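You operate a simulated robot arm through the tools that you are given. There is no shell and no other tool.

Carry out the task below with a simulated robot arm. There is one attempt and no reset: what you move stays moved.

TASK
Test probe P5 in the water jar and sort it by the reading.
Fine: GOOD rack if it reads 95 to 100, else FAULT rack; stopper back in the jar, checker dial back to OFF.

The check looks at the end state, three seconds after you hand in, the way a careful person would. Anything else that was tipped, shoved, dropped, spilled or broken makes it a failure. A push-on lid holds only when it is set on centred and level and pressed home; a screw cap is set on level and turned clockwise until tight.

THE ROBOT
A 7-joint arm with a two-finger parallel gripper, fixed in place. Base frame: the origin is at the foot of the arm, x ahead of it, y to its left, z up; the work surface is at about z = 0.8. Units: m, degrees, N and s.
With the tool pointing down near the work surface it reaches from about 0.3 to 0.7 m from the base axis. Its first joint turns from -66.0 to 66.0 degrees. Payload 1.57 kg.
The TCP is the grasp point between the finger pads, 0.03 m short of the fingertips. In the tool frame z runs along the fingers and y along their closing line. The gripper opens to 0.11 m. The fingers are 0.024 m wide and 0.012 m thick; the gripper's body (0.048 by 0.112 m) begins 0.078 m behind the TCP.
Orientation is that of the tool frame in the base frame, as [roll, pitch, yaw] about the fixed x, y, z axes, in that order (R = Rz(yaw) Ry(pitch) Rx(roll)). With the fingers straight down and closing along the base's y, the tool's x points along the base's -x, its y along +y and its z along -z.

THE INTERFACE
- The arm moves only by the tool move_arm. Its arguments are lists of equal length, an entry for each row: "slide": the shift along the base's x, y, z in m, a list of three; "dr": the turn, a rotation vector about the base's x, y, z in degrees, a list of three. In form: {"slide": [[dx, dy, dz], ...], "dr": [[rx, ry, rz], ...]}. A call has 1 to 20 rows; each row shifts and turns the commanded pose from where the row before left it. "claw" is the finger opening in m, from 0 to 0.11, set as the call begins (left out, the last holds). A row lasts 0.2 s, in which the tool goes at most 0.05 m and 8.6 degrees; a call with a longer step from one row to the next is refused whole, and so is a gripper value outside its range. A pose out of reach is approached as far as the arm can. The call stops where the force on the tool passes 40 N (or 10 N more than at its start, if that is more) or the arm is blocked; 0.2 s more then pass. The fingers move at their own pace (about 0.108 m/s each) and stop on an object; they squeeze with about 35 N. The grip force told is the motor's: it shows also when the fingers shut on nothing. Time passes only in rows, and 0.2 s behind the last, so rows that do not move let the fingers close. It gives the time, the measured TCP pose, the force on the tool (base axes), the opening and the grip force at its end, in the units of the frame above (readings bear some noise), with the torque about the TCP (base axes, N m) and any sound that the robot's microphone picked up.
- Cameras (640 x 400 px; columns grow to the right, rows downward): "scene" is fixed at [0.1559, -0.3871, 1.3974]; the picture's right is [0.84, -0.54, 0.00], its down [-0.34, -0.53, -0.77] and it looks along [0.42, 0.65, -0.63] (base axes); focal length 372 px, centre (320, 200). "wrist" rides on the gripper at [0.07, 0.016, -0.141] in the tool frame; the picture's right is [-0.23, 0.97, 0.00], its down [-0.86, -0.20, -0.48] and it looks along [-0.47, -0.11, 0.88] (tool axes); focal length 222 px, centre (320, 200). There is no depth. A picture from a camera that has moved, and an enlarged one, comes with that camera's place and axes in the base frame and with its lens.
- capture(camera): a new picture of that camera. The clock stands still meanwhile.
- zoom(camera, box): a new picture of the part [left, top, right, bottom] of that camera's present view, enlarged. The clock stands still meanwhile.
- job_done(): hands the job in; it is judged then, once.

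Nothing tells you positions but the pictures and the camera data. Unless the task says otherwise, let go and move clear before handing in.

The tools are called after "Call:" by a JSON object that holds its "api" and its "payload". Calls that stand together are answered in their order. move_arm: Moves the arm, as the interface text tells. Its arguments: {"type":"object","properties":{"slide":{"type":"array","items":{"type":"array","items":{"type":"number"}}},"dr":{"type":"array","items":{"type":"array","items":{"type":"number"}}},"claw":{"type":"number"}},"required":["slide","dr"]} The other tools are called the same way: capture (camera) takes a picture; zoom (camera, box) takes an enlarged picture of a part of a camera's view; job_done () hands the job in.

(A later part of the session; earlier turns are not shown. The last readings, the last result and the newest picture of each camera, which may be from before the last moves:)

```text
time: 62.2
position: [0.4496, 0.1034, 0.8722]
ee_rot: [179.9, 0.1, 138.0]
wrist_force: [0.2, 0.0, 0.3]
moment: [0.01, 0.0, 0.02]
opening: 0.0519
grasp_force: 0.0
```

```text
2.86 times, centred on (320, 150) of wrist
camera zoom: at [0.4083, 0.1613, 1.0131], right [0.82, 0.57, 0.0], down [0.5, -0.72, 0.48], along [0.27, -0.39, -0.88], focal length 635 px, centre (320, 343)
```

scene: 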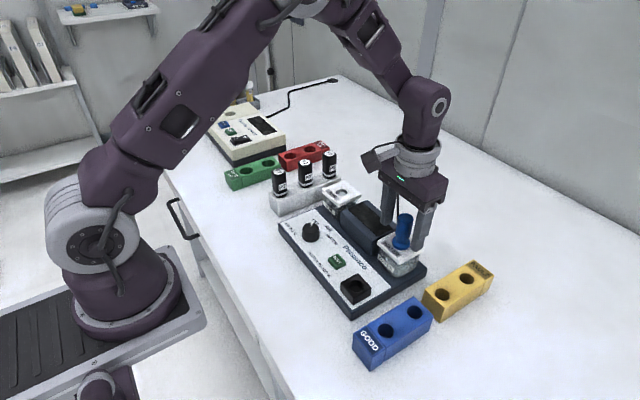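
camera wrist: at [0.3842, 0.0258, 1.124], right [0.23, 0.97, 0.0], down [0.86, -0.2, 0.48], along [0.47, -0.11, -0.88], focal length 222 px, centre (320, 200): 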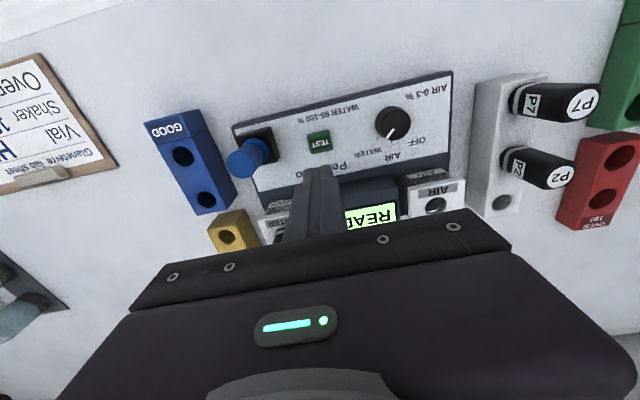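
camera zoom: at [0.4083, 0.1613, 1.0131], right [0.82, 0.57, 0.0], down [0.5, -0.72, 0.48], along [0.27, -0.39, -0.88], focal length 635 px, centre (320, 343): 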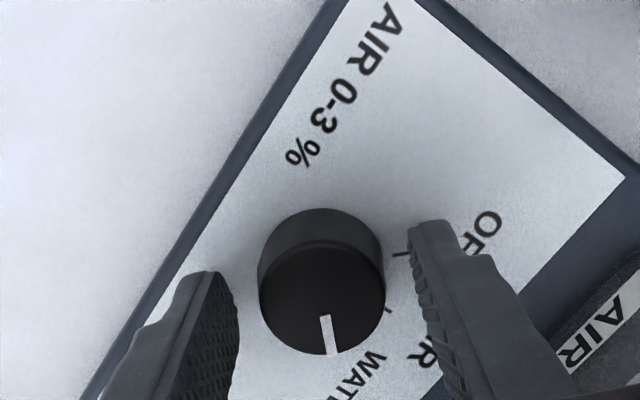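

Centred. I'll close and turn the dial back counter-clockwise to OFF.

Call:
{"api": "move_arm", "payload": {"slide": [[0, 0, 0], [0, 0, 0], [0, 0, 0]], "dr": [[0, 0, 0], [0, 0, 0], [0, 0, 0]], "claw": 0.0}}

Call:
{"api": "move_arm", "payload": {"slide": [[0, 0, 0], [0, 0, 0], [0, 0, 0], [0, 0, 0], [0, 0, 0], [0, 0, 0], [0, 0, 0], [0, 0, 0]], "dr": [[0, 0, 6], [0, 0, 6], [0, 0, 6], [0, 0, 6], [0, 0, 6], [0, 0, 6], [0, 0, 6], [0, 0, 0]]}}

Call:
{"api": "zoom", "payload": {"camera": "scene", "box": [260, 170, 420, 290]}}

```text
time: 63.0
position: [0.4489, 0.1037, 0.8703]
ee_rot: [180.0, 0.0, 138.0]
wrist_force: [1.8, 2.4, -6.6]
moment: [-0.04, -0.18, 0.02]
opening: 0.0359
grasp_force: 42.8
```

```text
time: 64.8
position: [0.4492, 0.1028, 0.8705]
ee_rot: [-179.9, -0.2, -180.0]
wrist_force: [-8.6, -14.7, -16.0]
moment: [-0.53, 0.3, -0.03]
opening: 0.0358
grasp_force: 43.0
```

```text
3.33 times, centred on (340, 230) of scene
camera zoom: at [0.1559, -0.3874, 1.3973], right [0.84, -0.54, 0.0], down [-0.34, -0.53, -0.77], along [0.42, 0.65, -0.63], focal length 1239 px, centre (253, 100)
```

zoom: 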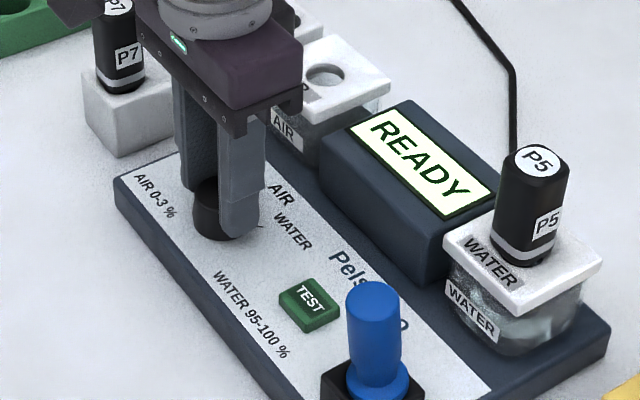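

Call:
{"api": "move_arm", "payload": {"slide": [[-0.0004, -0.001, 0], [0, 0, 0], [0, 0, 0], [0, 0, 0], [0, 0, 0], [0, 0, 0], [0, 0, 0], [0, 0, 0]], "dr": [[0, 0, 6], [0, 0, 6], [0, 0, 6], [0, 0, 6], [0, 0, 6], [0, 0, 6], [0, 0, 6], [0, 0, 0]]}}

Call:
{"api": "zoom", "payload": {"camera": "scene", "box": [260, 170, 420, 290]}}

Call:
{"api": "zoom", "payload": {"camera": "wrist", "box": [250, 80, 390, 220]}}

```text
time: 66.6
position: [0.4494, 0.1001, 0.8714]
ee_rot: [-179.9, 0.0, -138.0]
wrist_force: [0.2, -30.3, -14.3]
moment: [-0.8, 0.02, -0.04]
opening: 0.0359
grasp_force: 42.6
```

```text
3.33 times, centred on (340, 230) of scene
camera zoom: at [0.1561, -0.3877, 1.3971], right [0.84, -0.54, 0.0], down [-0.34, -0.53, -0.77], along [0.42, 0.65, -0.63], focal length 1239 px, centre (253, 100)
```

zoom: 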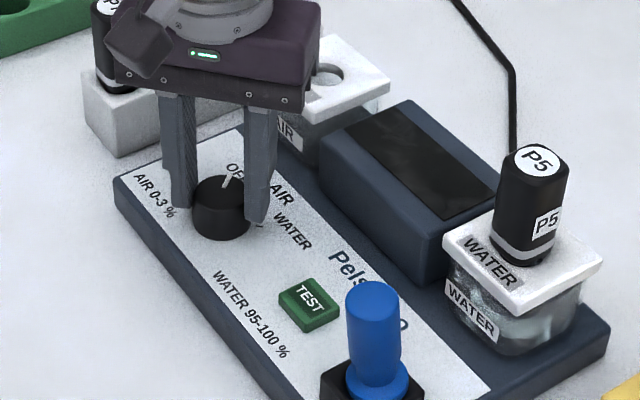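

```text
2.86 times, centred on (320, 150) of wrist
camera zoom: at [0.3868, 0.0657, 1.0135], right [-0.48, 0.88, 0.0], down [0.77, 0.42, 0.48], along [0.42, 0.23, -0.88], focal length 635 px, centre (320, 343)
```

zoom: 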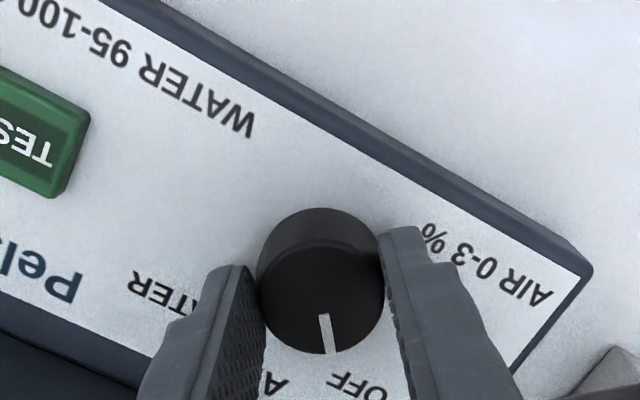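

The display is off and the pointer is at OFF. I'll relieve the side load before releasing.

Call:
{"api": "move_arm", "payload": {"slide": [[0, -0.001, 0], [0, -0.0008, 0], [0, 0, 0]], "dr": [[0, 0, 0], [0, 0, 0], [0, 0, 0]]}}

```text
time: 67.4
position: [0.4498, 0.1, 0.8717]
ee_rot: [-179.9, 0.0, -137.9]
wrist_force: [-0.4, -16.7, -19.6]
moment: [-0.65, 0.25, 0.0]
opening: 0.0362
grasp_force: 42.5
```

Call:
{"api": "move_arm", "payload": {"slide": [[0, -0.0008, -0.0007], [0, -0.0004, 0], [0, 0, 0]], "dr": [[0, 0, 0], [0, 0, 0], [0, 0, 0]]}}

Call:
{"api": "move_arm", "payload": {"slide": [[0, 0, 0], [0, 0, 0], [0, 0, 0.01], [0, 0, 0.02], [0, 0, 0.03], [0, 0, 0.04], [0, 0, 0.04], [0, 0, 0]], "dr": [[0, 0, 0], [0, 0, 0], [0, 0, 0], [0, 0, 0], [0, 0, 0], [0, 0, 0], [0, 0, 0], [0, 0, 0]], "claw": 0.052}}

Call:
{"api": "zoom", "payload": {"camera": "wrist", "box": [280, 100, 350, 170]}}

Call:
{"api": "zoom", "payload": {"camera": "scene", "box": [260, 170, 420, 320]}}

```text
time: 68.2
position: [0.4493, 0.1017, 0.8711]
ee_rot: [179.9, 0.1, -137.9]
wrist_force: [-11.3, 5.7, 6.1]
moment: [-0.1, 0.86, -0.01]
opening: 0.036
grasp_force: 42.6
```

```text
time: 70.0
position: [0.4491, 0.0993, 1.0118]
ee_rot: [-180.0, 0.0, -138.0]
wrist_force: [0.2, 0.4, -0.3]
moment: [0.01, 0.03, 0.01]
opening: 0.052
grasp_force: 0.0
```

```text
5.71 times, centred on (315, 135) of wrist
camera zoom: at [0.3871, 0.0639, 1.1537], right [-0.48, 0.88, 0.0], down [0.77, 0.42, 0.48], along [0.42, 0.23, -0.88], focal length 1269 px, centre (349, 571)
```

zoom: 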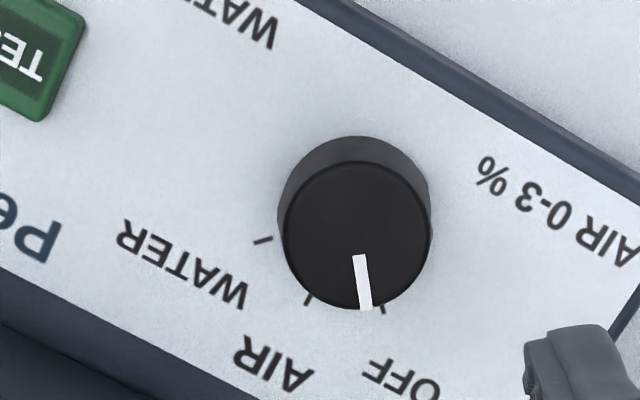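

```text
2.67 times, centred on (340, 245) of scene
camera zoom: at [0.1559, -0.3871, 1.3974], right [0.84, -0.54, 0.0], down [-0.34, -0.53, -0.77], along [0.42, 0.65, -0.63], focal length 991 px, centre (267, 80)
```

zoom: 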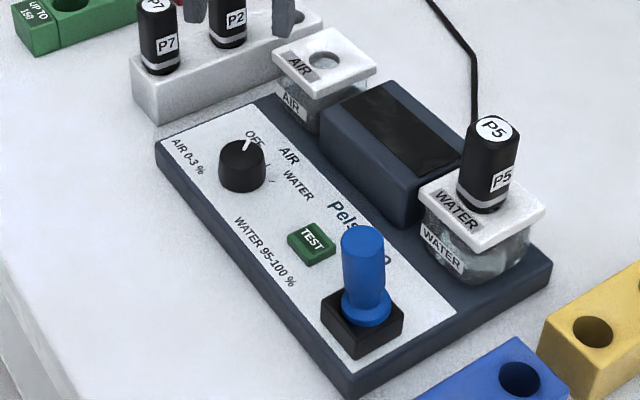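

Call:
{"api": "zoom", "payload": {"camera": "scene", "box": [290, 205, 370, 265]}}

Call:
{"api": "zoom", "payload": {"camera": "scene", "box": [295, 215, 325, 245]}}

Call:
{"api": "zoom", "payload": {"camera": "wrist", "box": [305, 115, 335, 145]}}

```text
6.67 times, centred on (330, 235) of scene
camera zoom: at [0.1559, -0.3871, 1.3974], right [0.84, -0.54, 0.0], down [-0.34, -0.53, -0.77], along [0.42, 0.65, -0.63], focal length 2478 px, centre (253, -33)
```

zoom: 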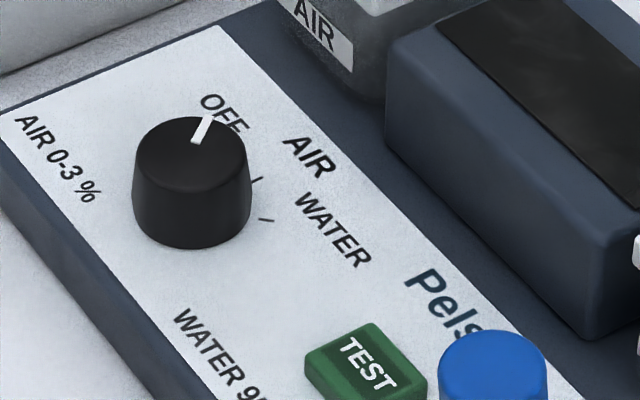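

```text
13.33 times, centred on (310, 230) of scene
camera zoom: at [0.1559, -0.3871, 1.3974], right [0.84, -0.54, 0.0], down [-0.34, -0.53, -0.77], along [0.42, 0.65, -0.63], focal length 4955 px, centre (453, -200)
```

zoom: 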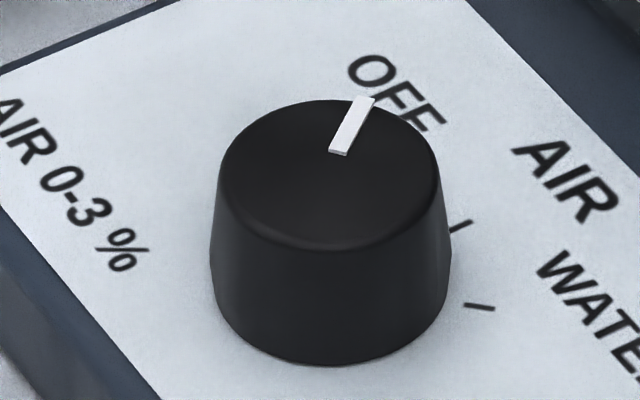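

```text
13.33 times, centred on (320, 130) of wrist
camera zoom: at [0.3871, 0.0639, 1.1537], right [-0.48, 0.88, 0.0], down [0.77, 0.42, 0.48], along [0.42, 0.23, -0.88], focal length 2962 px, centre (320, 1133)
```

zoom: 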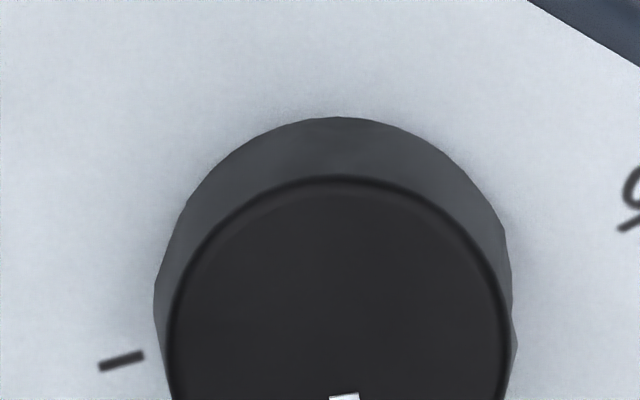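

The display is off, but compared with the start the pointer sits about 5° short of its original OFF angle. I'll regrip and nudge it the last few degrees.

Call:
{"api": "move_arm", "payload": {"slide": [[0, 0.001, -0.03], [0, 0, -0.03], [0, 0, -0.03], [0, 0, -0.02], [0, 0, -0.015], [0, 0, -0.01], [0, 0, -0.004], [0, 0, 0]], "dr": [[0, 0, 0], [0, 0, 0], [0, 0, 0], [0, 0, 0], [0, 0, 0], [0, 0, 0], [0, 0, 0], [0, 0, 0]]}}

Call:
{"api": "move_arm", "payload": {"slide": [[0, 0, 0], [0, 0, 0], [0, 0, 0]], "dr": [[0, 0, 0], [0, 0, 0], [0, 0, 0]], "claw": 0.0}}

Call:
{"api": "move_arm", "payload": {"slide": [[0, 0, 0], [0, 0, 0], [0, 0, 0]], "dr": [[0, 0, 2.5], [0, 0, 2.5], [0, 0, 0]]}}

Call:
{"api": "zoom", "payload": {"camera": "scene", "box": [290, 205, 370, 265]}}

```text
time: 71.8
position: [0.4505, 0.1014, 0.8712]
ee_rot: [180.0, -0.1, -138.0]
wrist_force: [0.4, 0.3, -0.7]
moment: [-0.02, -0.03, -0.01]
opening: 0.0518
grasp_force: 0.1
```

```text
time: 72.6
position: [0.4503, 0.1, 0.871]
ee_rot: [-179.9, 0.0, -138.1]
wrist_force: [-4.2, 4.0, -3.3]
moment: [0.22, 0.04, 0.02]
opening: 0.036
grasp_force: 42.4
```

```text
time: 73.4
position: [0.4494, 0.1006, 0.8716]
ee_rot: [-180.0, 0.0, -132.9]
wrist_force: [-1.3, 9.7, 3.2]
moment: [-0.08, 0.28, 0.03]
opening: 0.0358
grasp_force: 43.0
```

```text
6.67 times, centred on (330, 235) of scene
camera zoom: at [0.1559, -0.3869, 1.3974], right [0.84, -0.54, 0.0], down [-0.34, -0.53, -0.77], along [0.42, 0.65, -0.63], focal length 2478 px, centre (253, -33)
```

zoom: 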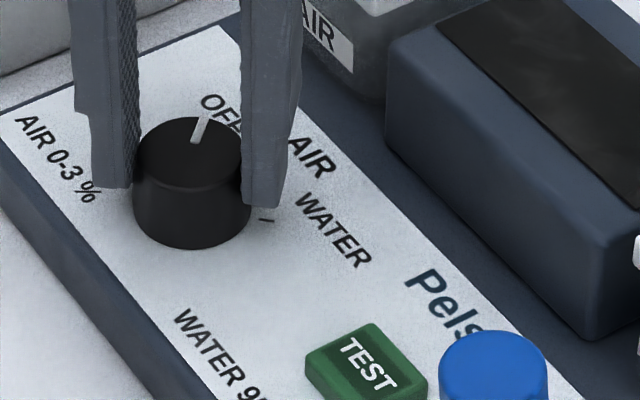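

Call:
{"api": "move_arm", "payload": {"slide": [[0, 0.0005, 0], [0, 0, 0], [0, 0, 0], [0, 0, 0.01], [0, 0, 0.02], [0, 0, 0.03], [0, 0, 0.04], [0, 0, 0.04], [0, 0, 0]], "dr": [[0, 0, 0], [0, 0, 0], [0, 0, 0], [0, 0, 0], [0, 0, 0], [0, 0, 0], [0, 0, 0], [0, 0, 0], [0, 0, 0]], "claw": 0.052}}

Call:
{"api": "zoom", "payload": {"camera": "scene", "box": [290, 205, 370, 265]}}

Call:
{"api": "zoom", "payload": {"camera": "wrist", "box": [280, 100, 350, 170]}}

```text
time: 75.4
position: [0.4508, 0.101, 1.0136]
ee_rot: [179.9, 0.0, -133.0]
wrist_force: [1.0, -0.1, 0.1]
moment: [0.01, -0.01, -0.01]
opening: 0.0516
grasp_force: 0.0
```

```text
6.67 times, centred on (330, 235) of scene
camera zoom: at [0.1559, -0.3871, 1.3974], right [0.84, -0.54, 0.0], down [-0.34, -0.53, -0.77], along [0.42, 0.65, -0.63], focal length 2478 px, centre (253, -33)
```

zoom: 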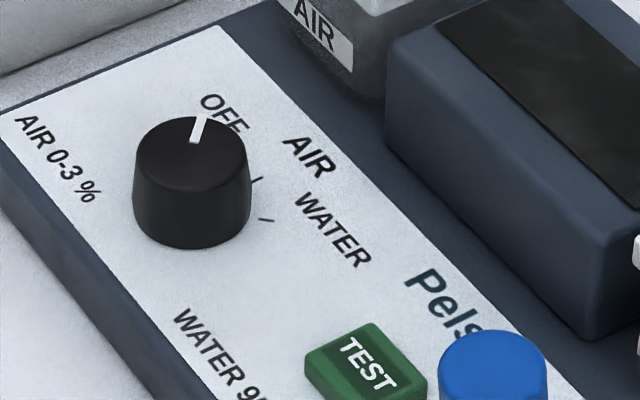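

```text
5.71 times, centred on (315, 135) of wrist
camera zoom: at [0.3907, 0.0609, 1.1553], right [-0.56, 0.83, 0.0], down [0.73, 0.49, 0.48], along [0.4, 0.27, -0.88], focal length 1269 px, centre (349, 571)
```

zoom: 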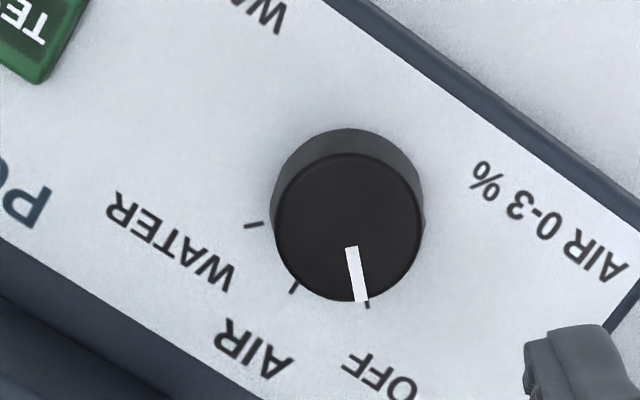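

The dial now matches its original OFF position exactly. Next I'll go back over P5 in the jar with the gripper at its original yaw.

Call:
{"api": "move_arm", "payload": {"slide": [[0.0101, -0.0157, 0.01], [0.0101, -0.0157, 0.01], [0.0101, -0.0157, 0.01], [0.0101, -0.0157, 0], [0.0101, -0.0157, 0], [0.0101, -0.0157, 0], [0.0101, -0.0157, 0], [0.0101, -0.0157, 0], [0.0101, -0.0157, 0], [0.0101, -0.0157, 0], [0, 0, 0]], "dr": [[0, 0, -4.7], [0, 0, -4.7], [0, 0, -4.7], [0, 0, -4.7], [0, 0, -4.7], [0, 0, -4.7], [0, 0, -4.7], [0, 0, -4.7], [0, 0, -4.7], [0, 0, -4.7], [0, 0, 0]], "claw": 0.06}}

Call:
{"api": "zoom", "payload": {"camera": "wrist", "box": [250, 80, 390, 220]}}

Call:
{"api": "zoom", "payload": {"camera": "wrist", "box": [180, 60, 320, 220]}}

```text
time: 77.8
position: [0.551, -0.0557, 1.0424]
ee_rot: [180.0, 0.0, 179.9]
wrist_force: [0.2, 0.0, 0.8]
moment: [0.01, -0.03, 0.04]
opening: 0.06
grasp_force: 0.0
```

```text
2.86 times, centred on (320, 150) of wrist
camera zoom: at [0.4796, -0.0401, 1.1844], right [0.23, 0.97, 0.0], down [0.85, -0.2, 0.48], along [0.47, -0.11, -0.88], focal length 635 px, centre (320, 343)
```

zoom: 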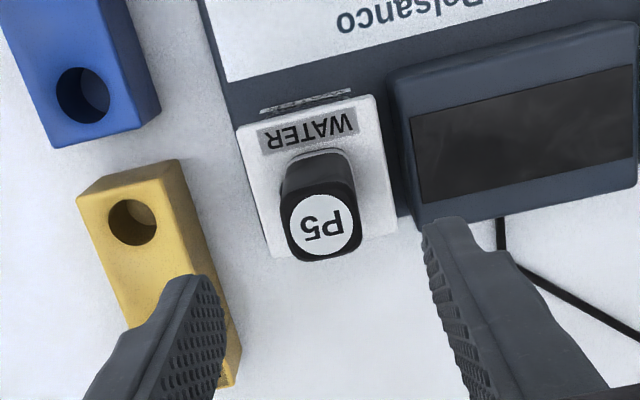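

```text
2.50 times, centred on (250, 140) of wrist
camera zoom: at [0.4796, -0.0401, 1.1844], right [0.23, 0.97, 0.0], down [0.85, -0.2, 0.48], along [0.47, -0.11, -0.88], focal length 555 px, centre (495, 350)
```

zoom: 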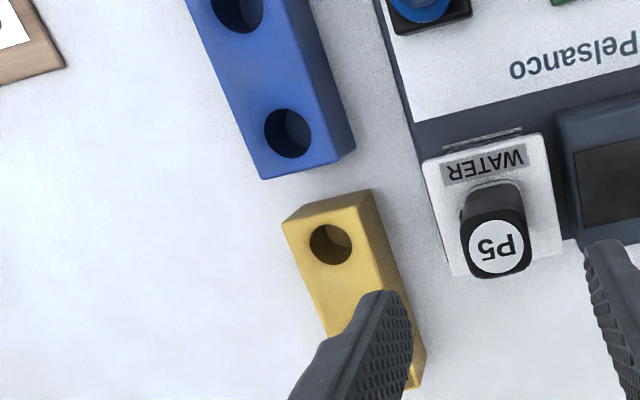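

Call:
{"api": "move_arm", "payload": {"slide": [[0.001, -0.0005, -0.02], [0, 0, -0.025], [0, 0, -0.025], [0, 0, -0.02], [0, 0, -0.012], [0, 0, -0.007], [0, 0, 0]], "dr": [[0, 0, 0], [0, 0, 0], [0, 0, 0], [0, 0, 0], [0, 0, 0], [0, 0, 0], [0, 0, 0]]}}

Call:
{"api": "zoom", "payload": {"camera": "wrist", "box": [250, 100, 390, 240]}}

Call:
{"api": "zoom", "payload": {"camera": "scene", "box": [350, 150, 450, 280]}}

```text
time: 79.4
position: [0.5501, -0.0557, 0.9334]
ee_rot: [179.9, 0.0, -179.9]
wrist_force: [0.1, 0.5, -0.2]
moment: [-0.02, -0.01, 0.01]
opening: 0.0601
grasp_force: 0.0
```

```text
2.86 times, centred on (320, 170) of wrist
camera zoom: at [0.4806, -0.0399, 1.0749], right [0.23, 0.97, 0.0], down [0.86, -0.2, 0.48], along [0.47, -0.11, -0.88], focal length 635 px, centre (320, 286)
```

zoom: 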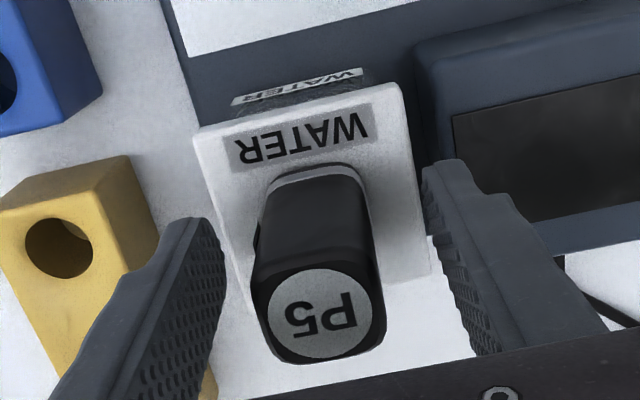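

```text
3.08 times, centred on (400, 215) of scene
camera zoom: at [0.1559, -0.3871, 1.3974], right [0.84, -0.54, 0.0], down [-0.34, -0.53, -0.77], along [0.42, 0.65, -0.63], focal length 1144 px, centre (74, 154)
```

zoom: 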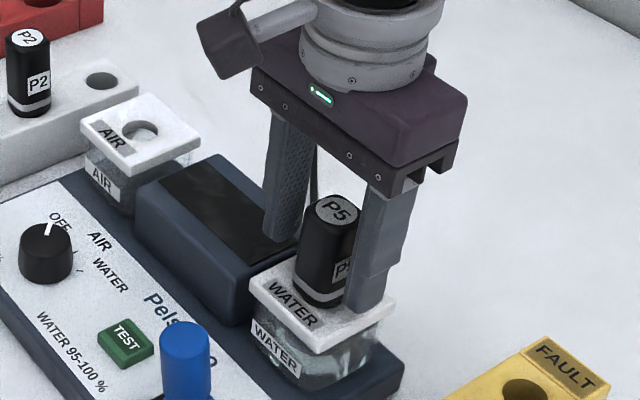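

Call:
{"api": "move_arm", "payload": {"slide": [[0, -0.001, 0], [0, 0, 0], [0, 0, 0], [0, 0, 0]], "dr": [[0, 0, 0], [0, 0, 0], [0, 0, 0], [0, 0, 0]], "claw": 0.0}}

Call:
{"api": "move_arm", "payload": {"slide": [[0, 0, 0.005], [0, 0, 0.006], [0, 0, 0.008], [0, 0, 0.01], [0, 0, 0.012], [0, 0, 0.015], [0, 0, 0.015], [0, 0, 0.015], [0, 0, 0.01], [0, 0, 0]], "dr": [[0, 0, 0], [0, 0, 0], [0, 0, 0], [0, 0, 0], [0, 0, 0], [0, 0, 0], [0, 0, 0], [0, 0, 0], [0, 0, 0], [0, 0, 0]]}}

Call:
{"api": "zoom", "payload": {"camera": "scene", "box": [350, 100, 500, 300]}}

Call:
{"api": "zoom", "payload": {"camera": "wrist", "box": [220, 80, 360, 220]}}

```text
time: 80.4
position: [0.5501, -0.0575, 0.932]
ee_rot: [-180.0, 0.0, -180.0]
wrist_force: [-0.4, 1.1, 4.5]
moment: [0.12, 0.02, 0.04]
opening: 0.0293
grasp_force: 34.5
```

```text
time: 82.6
position: [0.5514, -0.0584, 1.0288]
ee_rot: [180.0, 0.0, 180.0]
wrist_force: [0.1, 0.8, -1.2]
moment: [-0.01, -0.02, 0.02]
opening: 0.0293
grasp_force: 34.9
```

```text
2.00 times, centred on (425, 200) of scene
camera zoom: at [0.1559, -0.3871, 1.3974], right [0.84, -0.54, 0.0], down [-0.34, -0.53, -0.77], along [0.42, 0.65, -0.63], focal length 743 px, centre (110, 200)
```

zoom: 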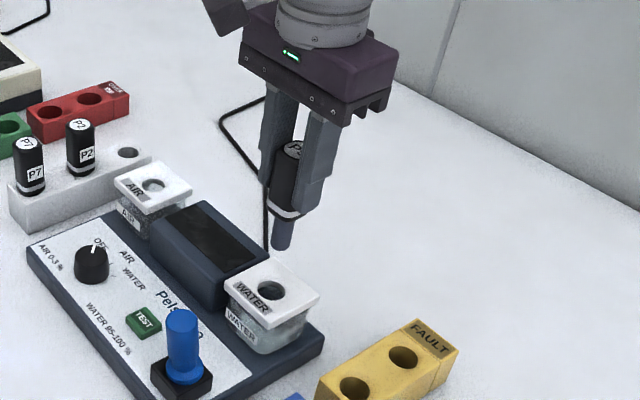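

```text
2.86 times, centred on (290, 150) of wrist
camera zoom: at [0.4812, -0.0417, 1.1706], right [0.23, 0.97, 0.0], down [0.85, -0.2, 0.48], along [0.47, -0.11, -0.88], focal length 635 px, centre (406, 343)
```

zoom: 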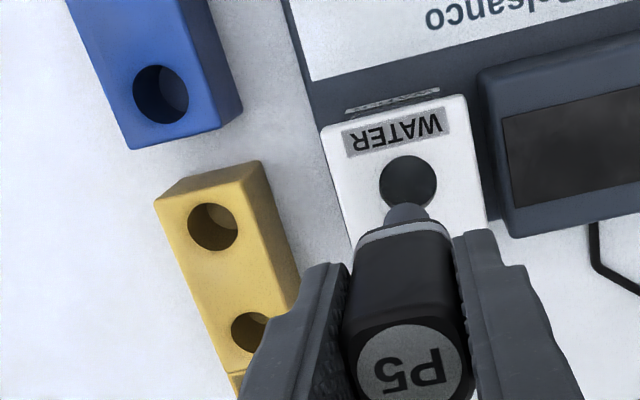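

P5 is out cleanly. I'll move it over the nearer FAULT hole at about (0.5605, -0.163).

Call:
{"api": "move_arm", "payload": {"slide": [[0.0015, -0.0175, 0], [0.0015, -0.0175, 0], [0.0015, -0.0175, 0], [0.0015, -0.0175, 0], [0.0015, -0.0175, 0], [0.0015, -0.0175, 0], [0, 0, -0.02], [0, 0, -0.015], [0, 0, 0]], "dr": [[0, 0, 0], [0, 0, 0], [0, 0, 0], [0, 0, 0], [0, 0, 0], [0, 0, 0], [0, 0, 0], [0, 0, 0], [0, 0, 0]]}}

Call:
{"api": "zoom", "payload": {"camera": "scene", "box": [370, 160, 510, 340]}}

Call:
{"api": "zoom", "payload": {"camera": "wrist", "box": [250, 80, 390, 220]}}

```text
time: 84.6
position: [0.5584, -0.1627, 0.9926]
ee_rot: [180.0, -0.1, -179.9]
wrist_force: [0.0, 0.1, -1.3]
moment: [-0.04, -0.01, -0.01]
opening: 0.0292
grasp_force: 34.9
```

```text
2.22 times, centred on (440, 250) of scene
camera zoom: at [0.1559, -0.3871, 1.3974], right [0.84, -0.54, 0.0], down [-0.34, -0.53, -0.77], along [0.42, 0.65, -0.63], focal length 826 px, centre (53, 89)
```

zoom: 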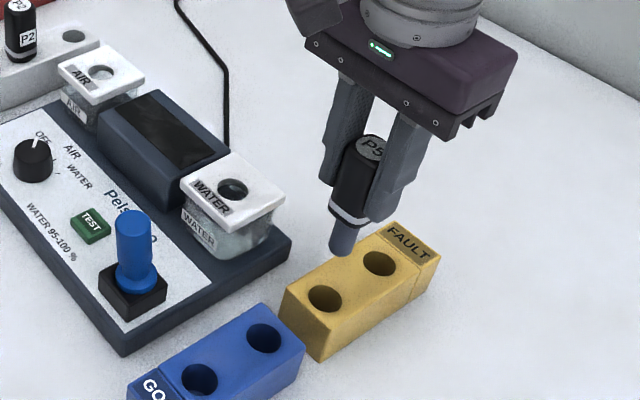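

```text
2.86 times, centred on (320, 150) of wrist
camera zoom: at [0.4894, -0.1478, 1.1351], right [0.23, 0.97, 0.0], down [0.86, -0.2, 0.48], along [0.47, -0.11, -0.88], focal length 635 px, centre (320, 343)
```

zoom: 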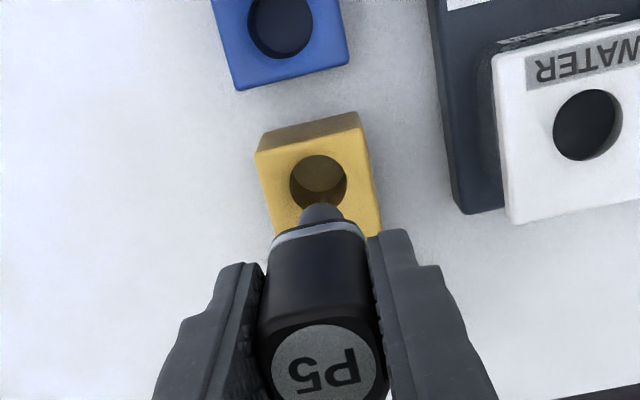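

Call:
{"api": "move_arm", "payload": {"slide": [[0.0012, -0.0015, -0.015], [0, 0, -0.015], [0, 0, -0.015], [0, 0, -0.005], [0, 0, 0]], "dr": [[0, 0, 0], [0, 0, 0], [0, 0, 0], [0, 0, 0], [0, 0, 0]]}}

Call:
{"api": "zoom", "payload": {"camera": "scene", "box": [390, 200, 510, 330]}}

Call:
{"api": "zoom", "payload": {"camera": "wrist", "box": [270, 90, 370, 190]}}

```text
time: 85.8
position: [0.5622, -0.1648, 0.9427]
ee_rot: [-179.9, 0.1, -179.9]
wrist_force: [-0.3, -0.2, -0.8]
moment: [-0.01, -0.01, -0.01]
opening: 0.0294
grasp_force: 35.1
```

```text
3.08 times, centred on (450, 265) of scene
camera zoom: at [0.1559, -0.3871, 1.3974], right [0.84, -0.54, 0.0], down [-0.34, -0.53, -0.77], along [0.42, 0.65, -0.63], focal length 1144 px, centre (-80, 0)
```

zoom: 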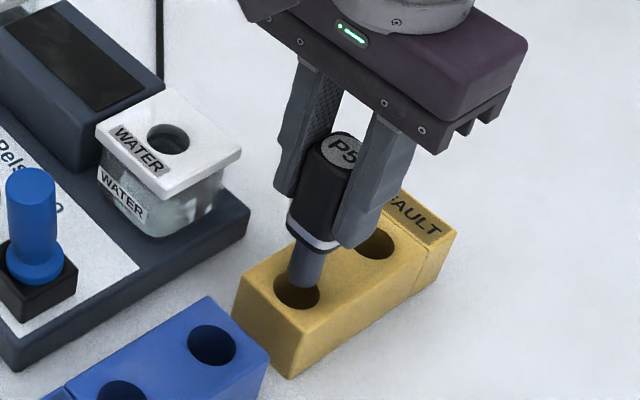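

```text
4.00 times, centred on (320, 140) of wrist
camera zoom: at [0.4919, -0.1487, 1.085], right [0.23, 0.97, 0.0], down [0.86, -0.2, 0.48], along [0.47, -0.11, -0.88], focal length 888 px, centre (320, 440)
```

zoom: 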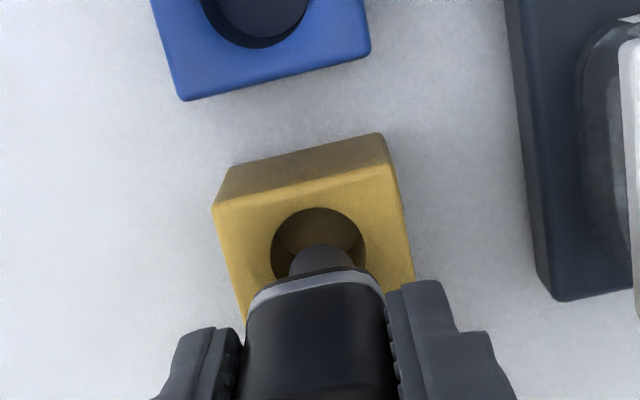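

Aligned like the earlier jar insertion. Lowering in small steps.

Call:
{"api": "move_arm", "payload": {"slide": [[-0.0008, 0, -0.006], [0, 0, -0.008], [0, 0, -0.008], [0, 0, -0.008], [0, 0, -0.006], [0, 0, -0.003], [0, 0, 0]], "dr": [[0, 0, 0], [0, 0, 0], [0, 0, 0], [0, 0, 0], [0, 0, 0], [0, 0, 0], [0, 0, 0]]}}

Call:
{"api": "zoom", "payload": {"camera": "scene", "box": [390, 200, 510, 330]}}

```text
time: 87.4
position: [0.5617, -0.164, 0.9043]
ee_rot: [179.9, 0.0, -180.0]
wrist_force: [0.0, -0.2, -0.8]
moment: [0.0, -0.02, -0.02]
opening: 0.0293
grasp_force: 34.8
```

```text
3.08 times, centred on (450, 265) of scene
camera zoom: at [0.1559, -0.3871, 1.3974], right [0.84, -0.54, 0.0], down [-0.34, -0.53, -0.77], along [0.42, 0.65, -0.63], focal length 1144 px, centre (-80, 0)
```

zoom: 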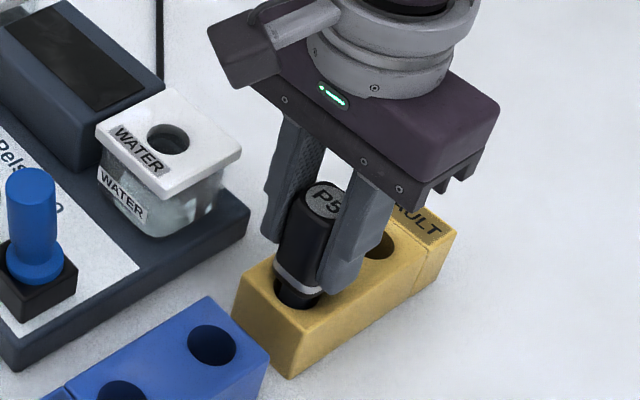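

Call:
{"api": "move_arm", "payload": {"slide": [[0, 0, -0.002], [0, 0, -0.002], [0, 0, -0.002], [0, 0, 0]], "dr": [[0, 0, 0], [0, 0, 0], [0, 0, 0], [0, 0, 0]]}}

Call:
{"api": "zoom", "payload": {"camera": "scene", "box": [390, 200, 510, 330]}}

```text
time: 88.4
position: [0.5605, -0.1652, 0.8978]
ee_rot: [-179.9, 0.0, 180.0]
wrist_force: [-0.1, 0.3, -0.7]
moment: [-0.04, 0.03, -0.01]
opening: 0.0294
grasp_force: 35.0
```

```text
3.08 times, centred on (450, 265) of scene
camera zoom: at [0.1559, -0.3871, 1.3974], right [0.84, -0.54, 0.0], down [-0.34, -0.53, -0.77], along [0.42, 0.65, -0.63], focal length 1144 px, centre (-80, 0)
```

zoom: 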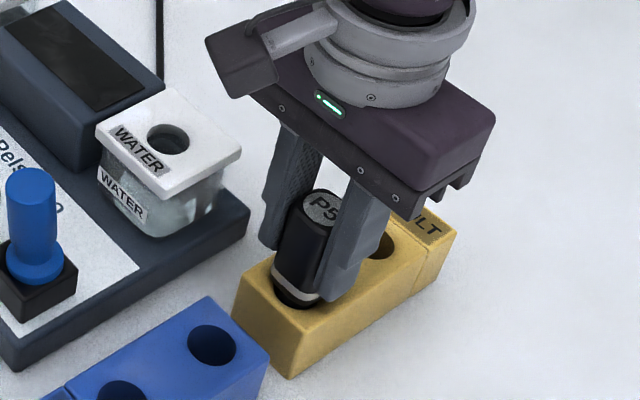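

Call:
{"api": "move_arm", "payload": {"slide": [[0, 0, -0.0015], [0, 0, -0.0015], [0, 0, 0]], "dr": [[0, 0, 0], [0, 0, 0], [0, 0, 0]]}}

```text
time: 89.2
position: [0.5612, -0.1646, 0.8965]
ee_rot: [-179.9, 0.2, 179.9]
wrist_force: [-2.9, 2.0, 28.6]
moment: [0.08, -0.43, 0.01]
opening: 0.0298
grasp_force: 34.7
```

P5 is seated, with 28 N of contact. I'll relax, open and rise.

Call:
{"api": "move_arm", "payload": {"slide": [[0, 0, 0.0015], [0, 0, 0.0005], [0, 0, 0]], "dr": [[0, 0, 0], [0, 0, 0], [0, 0, 0]]}}

Call:
{"api": "move_arm", "payload": {"slide": [[0, 0, 0], [0, 0, 0], [0, 0, 0.01], [0, 0, 0.02], [0, 0, 0.03], [0, 0, 0.04], [0, 0, 0.04], [0, 0, 0]], "dr": [[0, 0, 0], [0, 0, 0], [0, 0, 0], [0, 0, 0], [0, 0, 0], [0, 0, 0], [0, 0, 0], [0, 0, 0]], "claw": 0.05}}

Call:
{"api": "zoom", "payload": {"camera": "scene", "box": [330, 190, 510, 370]}}

```text
time: 90.0
position: [0.5597, -0.1645, 0.8968]
ee_rot: [180.0, 0.0, 180.0]
wrist_force: [-0.3, 0.2, -0.8]
moment: [0.02, 0.04, 0.01]
opening: 0.0291
grasp_force: 34.9
```

```text
time: 91.8
position: [0.5599, -0.1637, 1.0384]
ee_rot: [180.0, 0.0, -179.9]
wrist_force: [0.2, 0.3, 0.5]
moment: [0.01, 0.0, -0.02]
opening: 0.0502
grasp_force: 0.0
```

```text
2.22 times, centred on (420, 280) of scene
camera zoom: at [0.1559, -0.3871, 1.3974], right [0.84, -0.54, 0.0], down [-0.34, -0.53, -0.77], along [0.42, 0.65, -0.63], focal length 826 px, centre (98, 22)
```

zoom: 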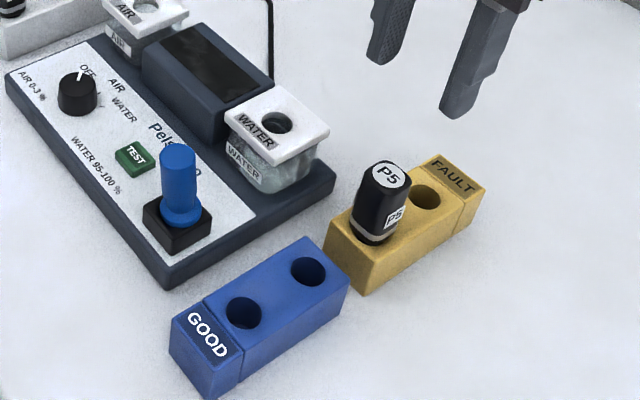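

Call:
{"api": "zoom", "payload": {"camera": "scene", "box": [400, 240, 470, 310]}}

Call:
{"api": "zoom", "payload": {"camera": "scene", "box": [340, 240, 410, 310]}}

Call:
{"api": "zoom", "payload": {"camera": "wrist", "box": [250, 80, 390, 220]}}

```text
5.71 times, centred on (435, 275) of scene
camera zoom: at [0.1559, -0.3871, 1.3974], right [0.84, -0.54, 0.0], down [-0.34, -0.53, -0.77], along [0.42, 0.65, -0.63], focal length 2124 px, centre (-337, -229)
```

zoom: 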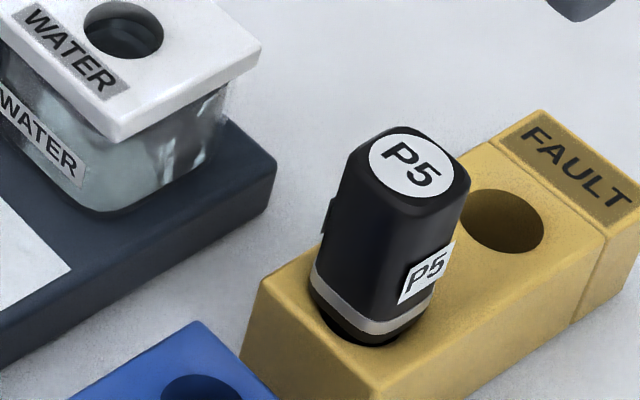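

```text
5.71 times, centred on (375, 275) of scene
camera zoom: at [0.1559, -0.3871, 1.3974], right [0.84, -0.54, 0.0], down [-0.34, -0.53, -0.77], along [0.42, 0.65, -0.63], focal length 2124 px, centre (6, -229)
```

zoom: 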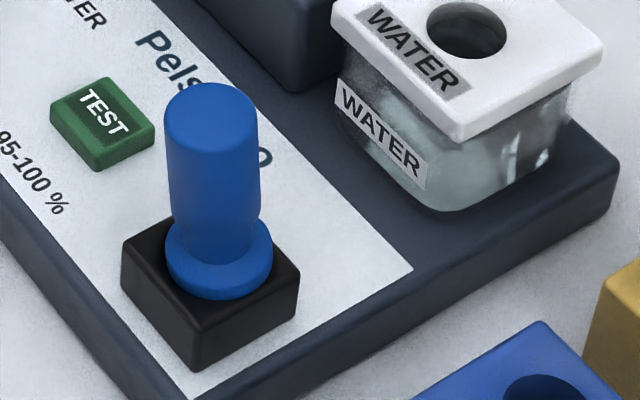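

```text
2.86 times, centred on (320, 150) of wrist
camera zoom: at [0.4902, -0.1484, 1.1805], right [0.23, 0.97, 0.0], down [0.86, -0.2, 0.48], along [0.47, -0.11, -0.88], focal length 635 px, centre (320, 343)
```

zoom: 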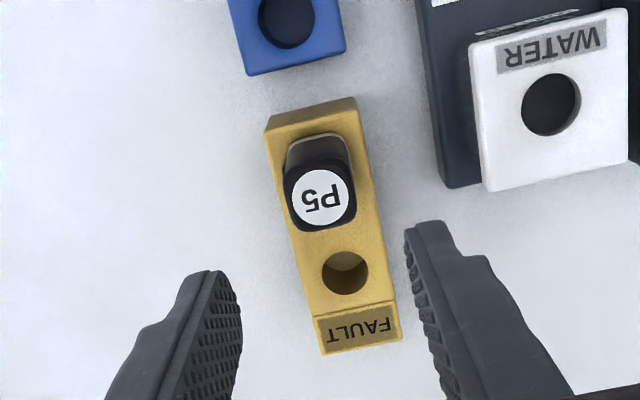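

P5 sits upright in the FAULT rack. The last job is the stopper, so I'll go above it and check how it stands in the holder.

Call:
{"api": "move_arm", "payload": {"slide": [[-0.0149, 0.012, 0.0], [-0.0149, 0.012, 0], [-0.0149, 0.012, 0], [-0.0149, 0.012, 0], [-0.0149, 0.012, 0], [-0.0149, 0.012, 0], [-0.0149, 0.012, 0], [-0.0149, 0.012, 0], [0, 0, 0]], "dr": [[0, 0, 0], [0, 0, 0], [0, 0, 0], [0, 0, 0], [0, 0, 0], [0, 0, 0], [0, 0, 0], [0, 0, 0], [0, 0, 0]], "claw": 0.06}}

Call:
{"api": "zoom", "payload": {"camera": "wrist", "box": [270, 90, 370, 190]}}

Call:
{"api": "zoom", "payload": {"camera": "scene", "box": [340, 240, 390, 310]}}

```text
time: 93.8
position: [0.4417, -0.0697, 1.0391]
ee_rot: [180.0, 0.0, 180.0]
wrist_force: [-1.2, -0.3, -0.4]
moment: [0.04, 0.06, -0.03]
opening: 0.06
grasp_force: 0.1
```

```text
4.00 times, centred on (320, 140) of wrist
camera zoom: at [0.3718, -0.0538, 1.1809], right [0.23, 0.97, 0.0], down [0.86, -0.2, 0.48], along [0.47, -0.11, -0.88], focal length 888 px, centre (320, 440)
```

zoom: 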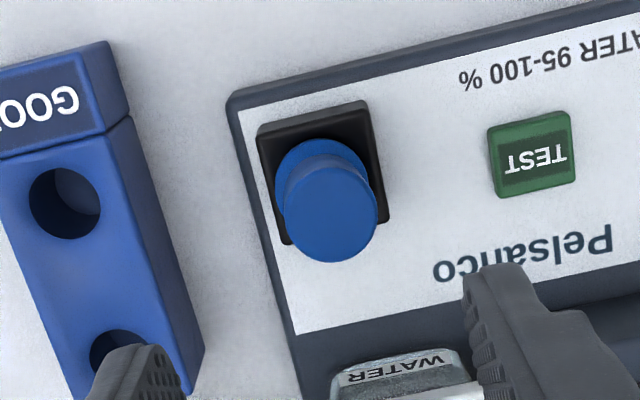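

```text
5.71 times, centred on (365, 275) of scene
camera zoom: at [0.1559, -0.3871, 1.3974], right [0.84, -0.54, 0.0], down [-0.34, -0.53, -0.77], along [0.42, 0.65, -0.63], focal length 2124 px, centre (63, -229)
```

zoom: 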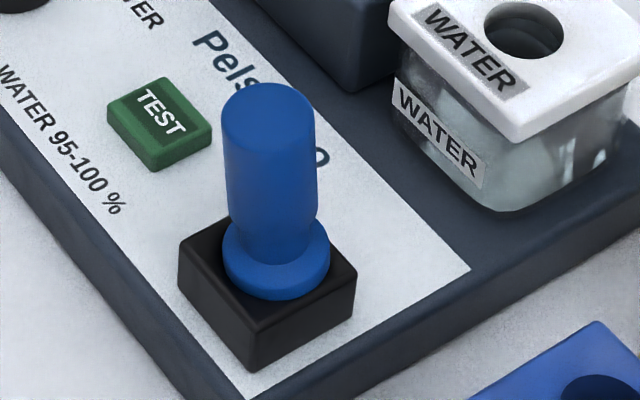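

The parked stopper leans about 7° towards (−x, +y), because its plug is loose in the shallow well. If I grip it flat as is, it would stay tilted. Turning the gripper +60° makes the fingers close along the lean direction and straighten it.

Call:
{"api": "move_arm", "payload": {"slide": [[-0.001, 0.001, 0], [0, 0, 0], [0, 0, 0], [0, 0, 0], [0, 0, 0], [0, 0, 0], [0, 0, 0], [0, 0, 0], [0, 0, 0]], "dr": [[0, 0, 7.5], [0, 0, 7.5], [0, 0, 7.5], [0, 0, 7.5], [0, 0, 7.5], [0, 0, 7.5], [0, 0, 7.5], [0, 0, 7.5], [0, 0, 0]], "claw": 0.065}}

Call:
{"api": "zoom", "payload": {"camera": "wrist", "box": [250, 80, 390, 220]}}

Call:
{"api": "capture", "payload": {"camera": "scene"}}

```text
time: 95.8
position: [0.4412, -0.0671, 1.0367]
ee_rot: [180.0, 0.0, -120.0]
wrist_force: [0.3, 0.4, -0.6]
moment: [0.01, 0.01, -0.03]
opening: 0.065
grasp_force: 0.0
```

```text
2.86 times, centred on (320, 150) of wrist
camera zoom: at [0.3916, -0.1201, 1.1791], right [-0.73, 0.68, 0.0], down [0.6, 0.64, 0.48], along [0.33, 0.35, -0.88], focal length 635 px, centre (320, 343)
```

zoom: 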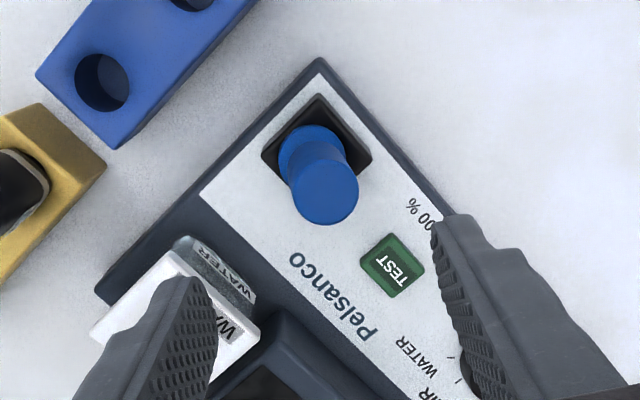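

```text
taken
```

scene: 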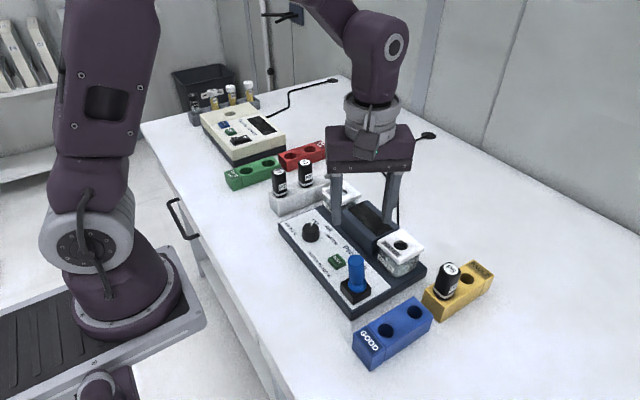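

The lean lies in the closing plane now. I'll descend and close gently.

Call:
{"api": "move_arm", "payload": {"slide": [[-0.001, -0.0005, -0.025], [0, 0, -0.025], [0, 0, -0.025], [0, 0, -0.02], [0, 0, -0.015], [0, 0, -0.012], [0, 0, -0.008], [0, 0, 0]], "dr": [[0, 0, 0], [0, 0, 0], [0, 0, 0], [0, 0, 0], [0, 0, 0], [0, 0, 0], [0, 0, 0], [0, 0, 0]]}}

Call:
{"api": "zoom", "payload": {"camera": "wrist", "box": [250, 80, 390, 220]}}

Call:
{"api": "zoom", "payload": {"camera": "scene", "box": [310, 210, 410, 310]}}

```text
time: 97.6
position: [0.4406, -0.0678, 0.9065]
ee_rot: [-180.0, 0.0, -120.0]
wrist_force: [-0.4, 0.1, 0.3]
moment: [0.02, -0.02, 0.0]
opening: 0.0653
grasp_force: 0.1
```

```text
2.86 times, centred on (320, 150) of wrist
camera zoom: at [0.3905, -0.1202, 1.0492], right [-0.73, 0.68, 0.0], down [0.6, 0.64, 0.48], along [0.33, 0.35, -0.88], focal length 635 px, centre (320, 343)
```

zoom: 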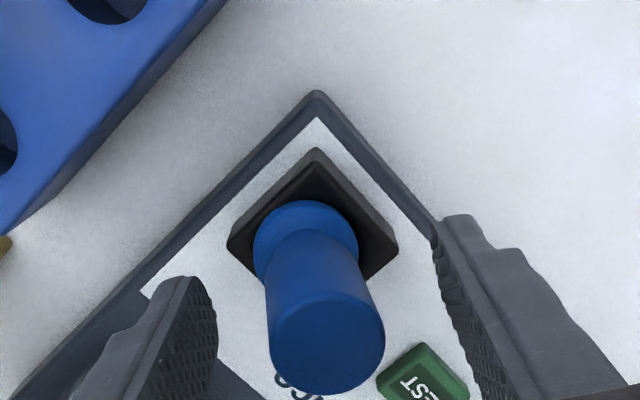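

```text
4.00 times, centred on (360, 260) of scene
camera zoom: at [0.1559, -0.3871, 1.3974], right [0.84, -0.54, 0.0], down [-0.34, -0.53, -0.77], along [0.42, 0.65, -0.63], focal length 1487 px, centre (160, -40)
```

zoom: 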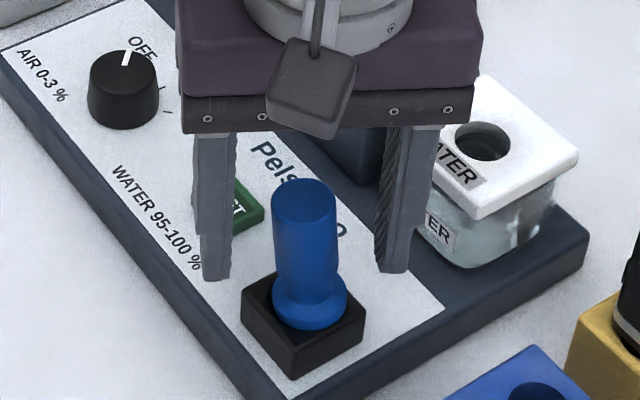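

Call:
{"api": "move_arm", "payload": {"slide": [[0, 0, 0], [0, 0, 0], [0, 0, 0], [0, 0, 0]], "dr": [[0, 0, 0], [0, 0, 0], [0, 0, 0], [0, 0, 0]], "claw": 0.0}}

Call:
{"api": "zoom", "payload": {"camera": "wrist", "box": [250, 80, 390, 220]}}

Call:
{"api": "zoom", "payload": {"camera": "scene", "box": [310, 210, 410, 310]}}

```text
time: 98.6
position: [0.4412, -0.0673, 0.9076]
ee_rot: [-180.0, 0.0, -119.9]
wrist_force: [0.0, 0.5, -1.0]
moment: [-0.02, -0.01, -0.05]
opening: 0.0265
grasp_force: 34.9
```

```text
2.86 times, centred on (320, 150) of wrist
camera zoom: at [0.3905, -0.1202, 1.0494], right [-0.73, 0.68, 0.0], down [0.6, 0.64, 0.48], along [0.33, 0.35, -0.88], focal length 635 px, centre (320, 343)
```

zoom: 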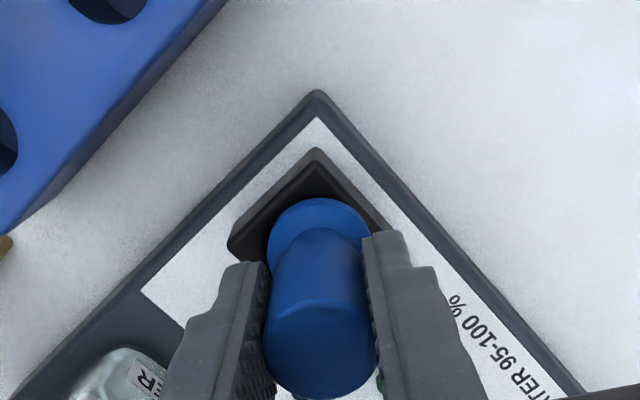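

```text
4.00 times, centred on (360, 260) of scene
camera zoom: at [0.1559, -0.3871, 1.3974], right [0.84, -0.54, 0.0], down [-0.34, -0.53, -0.77], along [0.42, 0.65, -0.63], focal length 1487 px, centre (160, -40)
```

zoom: 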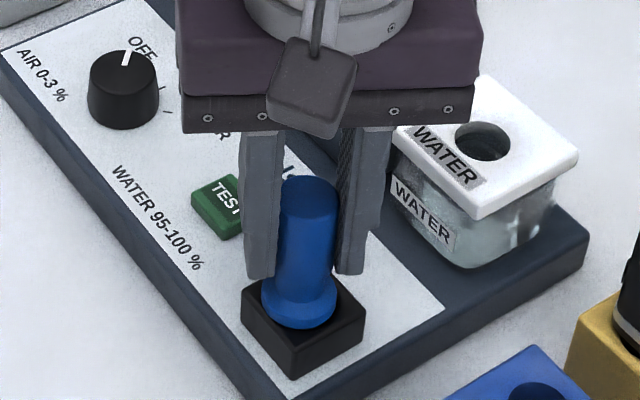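

The stopper is now held upright. I'll lift it out.

Call:
{"api": "move_arm", "payload": {"slide": [[0, 0, 0.005], [0, 0, 0.008], [0, 0, 0.012], [0, 0, 0.015], [0, 0, 0.02], [0, 0, 0.02], [0, 0, 0.02], [0, 0, 0.01], [0, 0, 0]], "dr": [[0, 0, 0], [0, 0, 0], [0, 0, 0], [0, 0, 0], [0, 0, 0], [0, 0, 0], [0, 0, 0], [0, 0, 0], [0, 0, 0]]}}

Call:
{"api": "zoom", "payload": {"camera": "scene", "box": [310, 180, 430, 310]}}

Call:
{"api": "zoom", "payload": {"camera": "wrist", "box": [250, 80, 390, 220]}}

```text
time: 100.6
position: [0.4398, -0.0688, 1.0169]
ee_rot: [-180.0, 0.0, -119.9]
wrist_force: [0.2, -0.5, 0.1]
moment: [0.02, -0.01, -0.01]
opening: 0.0262
grasp_force: 35.0
```

```text
3.08 times, centred on (370, 245) of scene
camera zoom: at [0.1559, -0.3871, 1.3974], right [0.84, -0.54, 0.0], down [-0.34, -0.53, -0.77], along [0.42, 0.65, -0.63], focal length 1144 px, centre (166, 62)
```

zoom: 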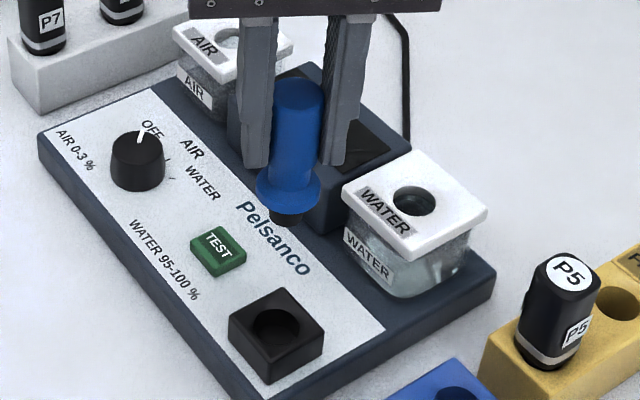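

```text
2.86 times, centred on (320, 150) of wrist
camera zoom: at [0.3913, -0.1215, 1.1596], right [-0.73, 0.68, 0.0], down [0.6, 0.64, 0.48], along [0.33, 0.35, -0.88], focal length 635 px, centre (320, 343)
```

zoom: 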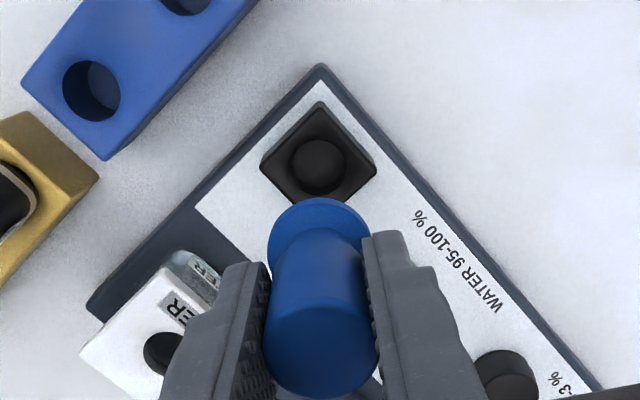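

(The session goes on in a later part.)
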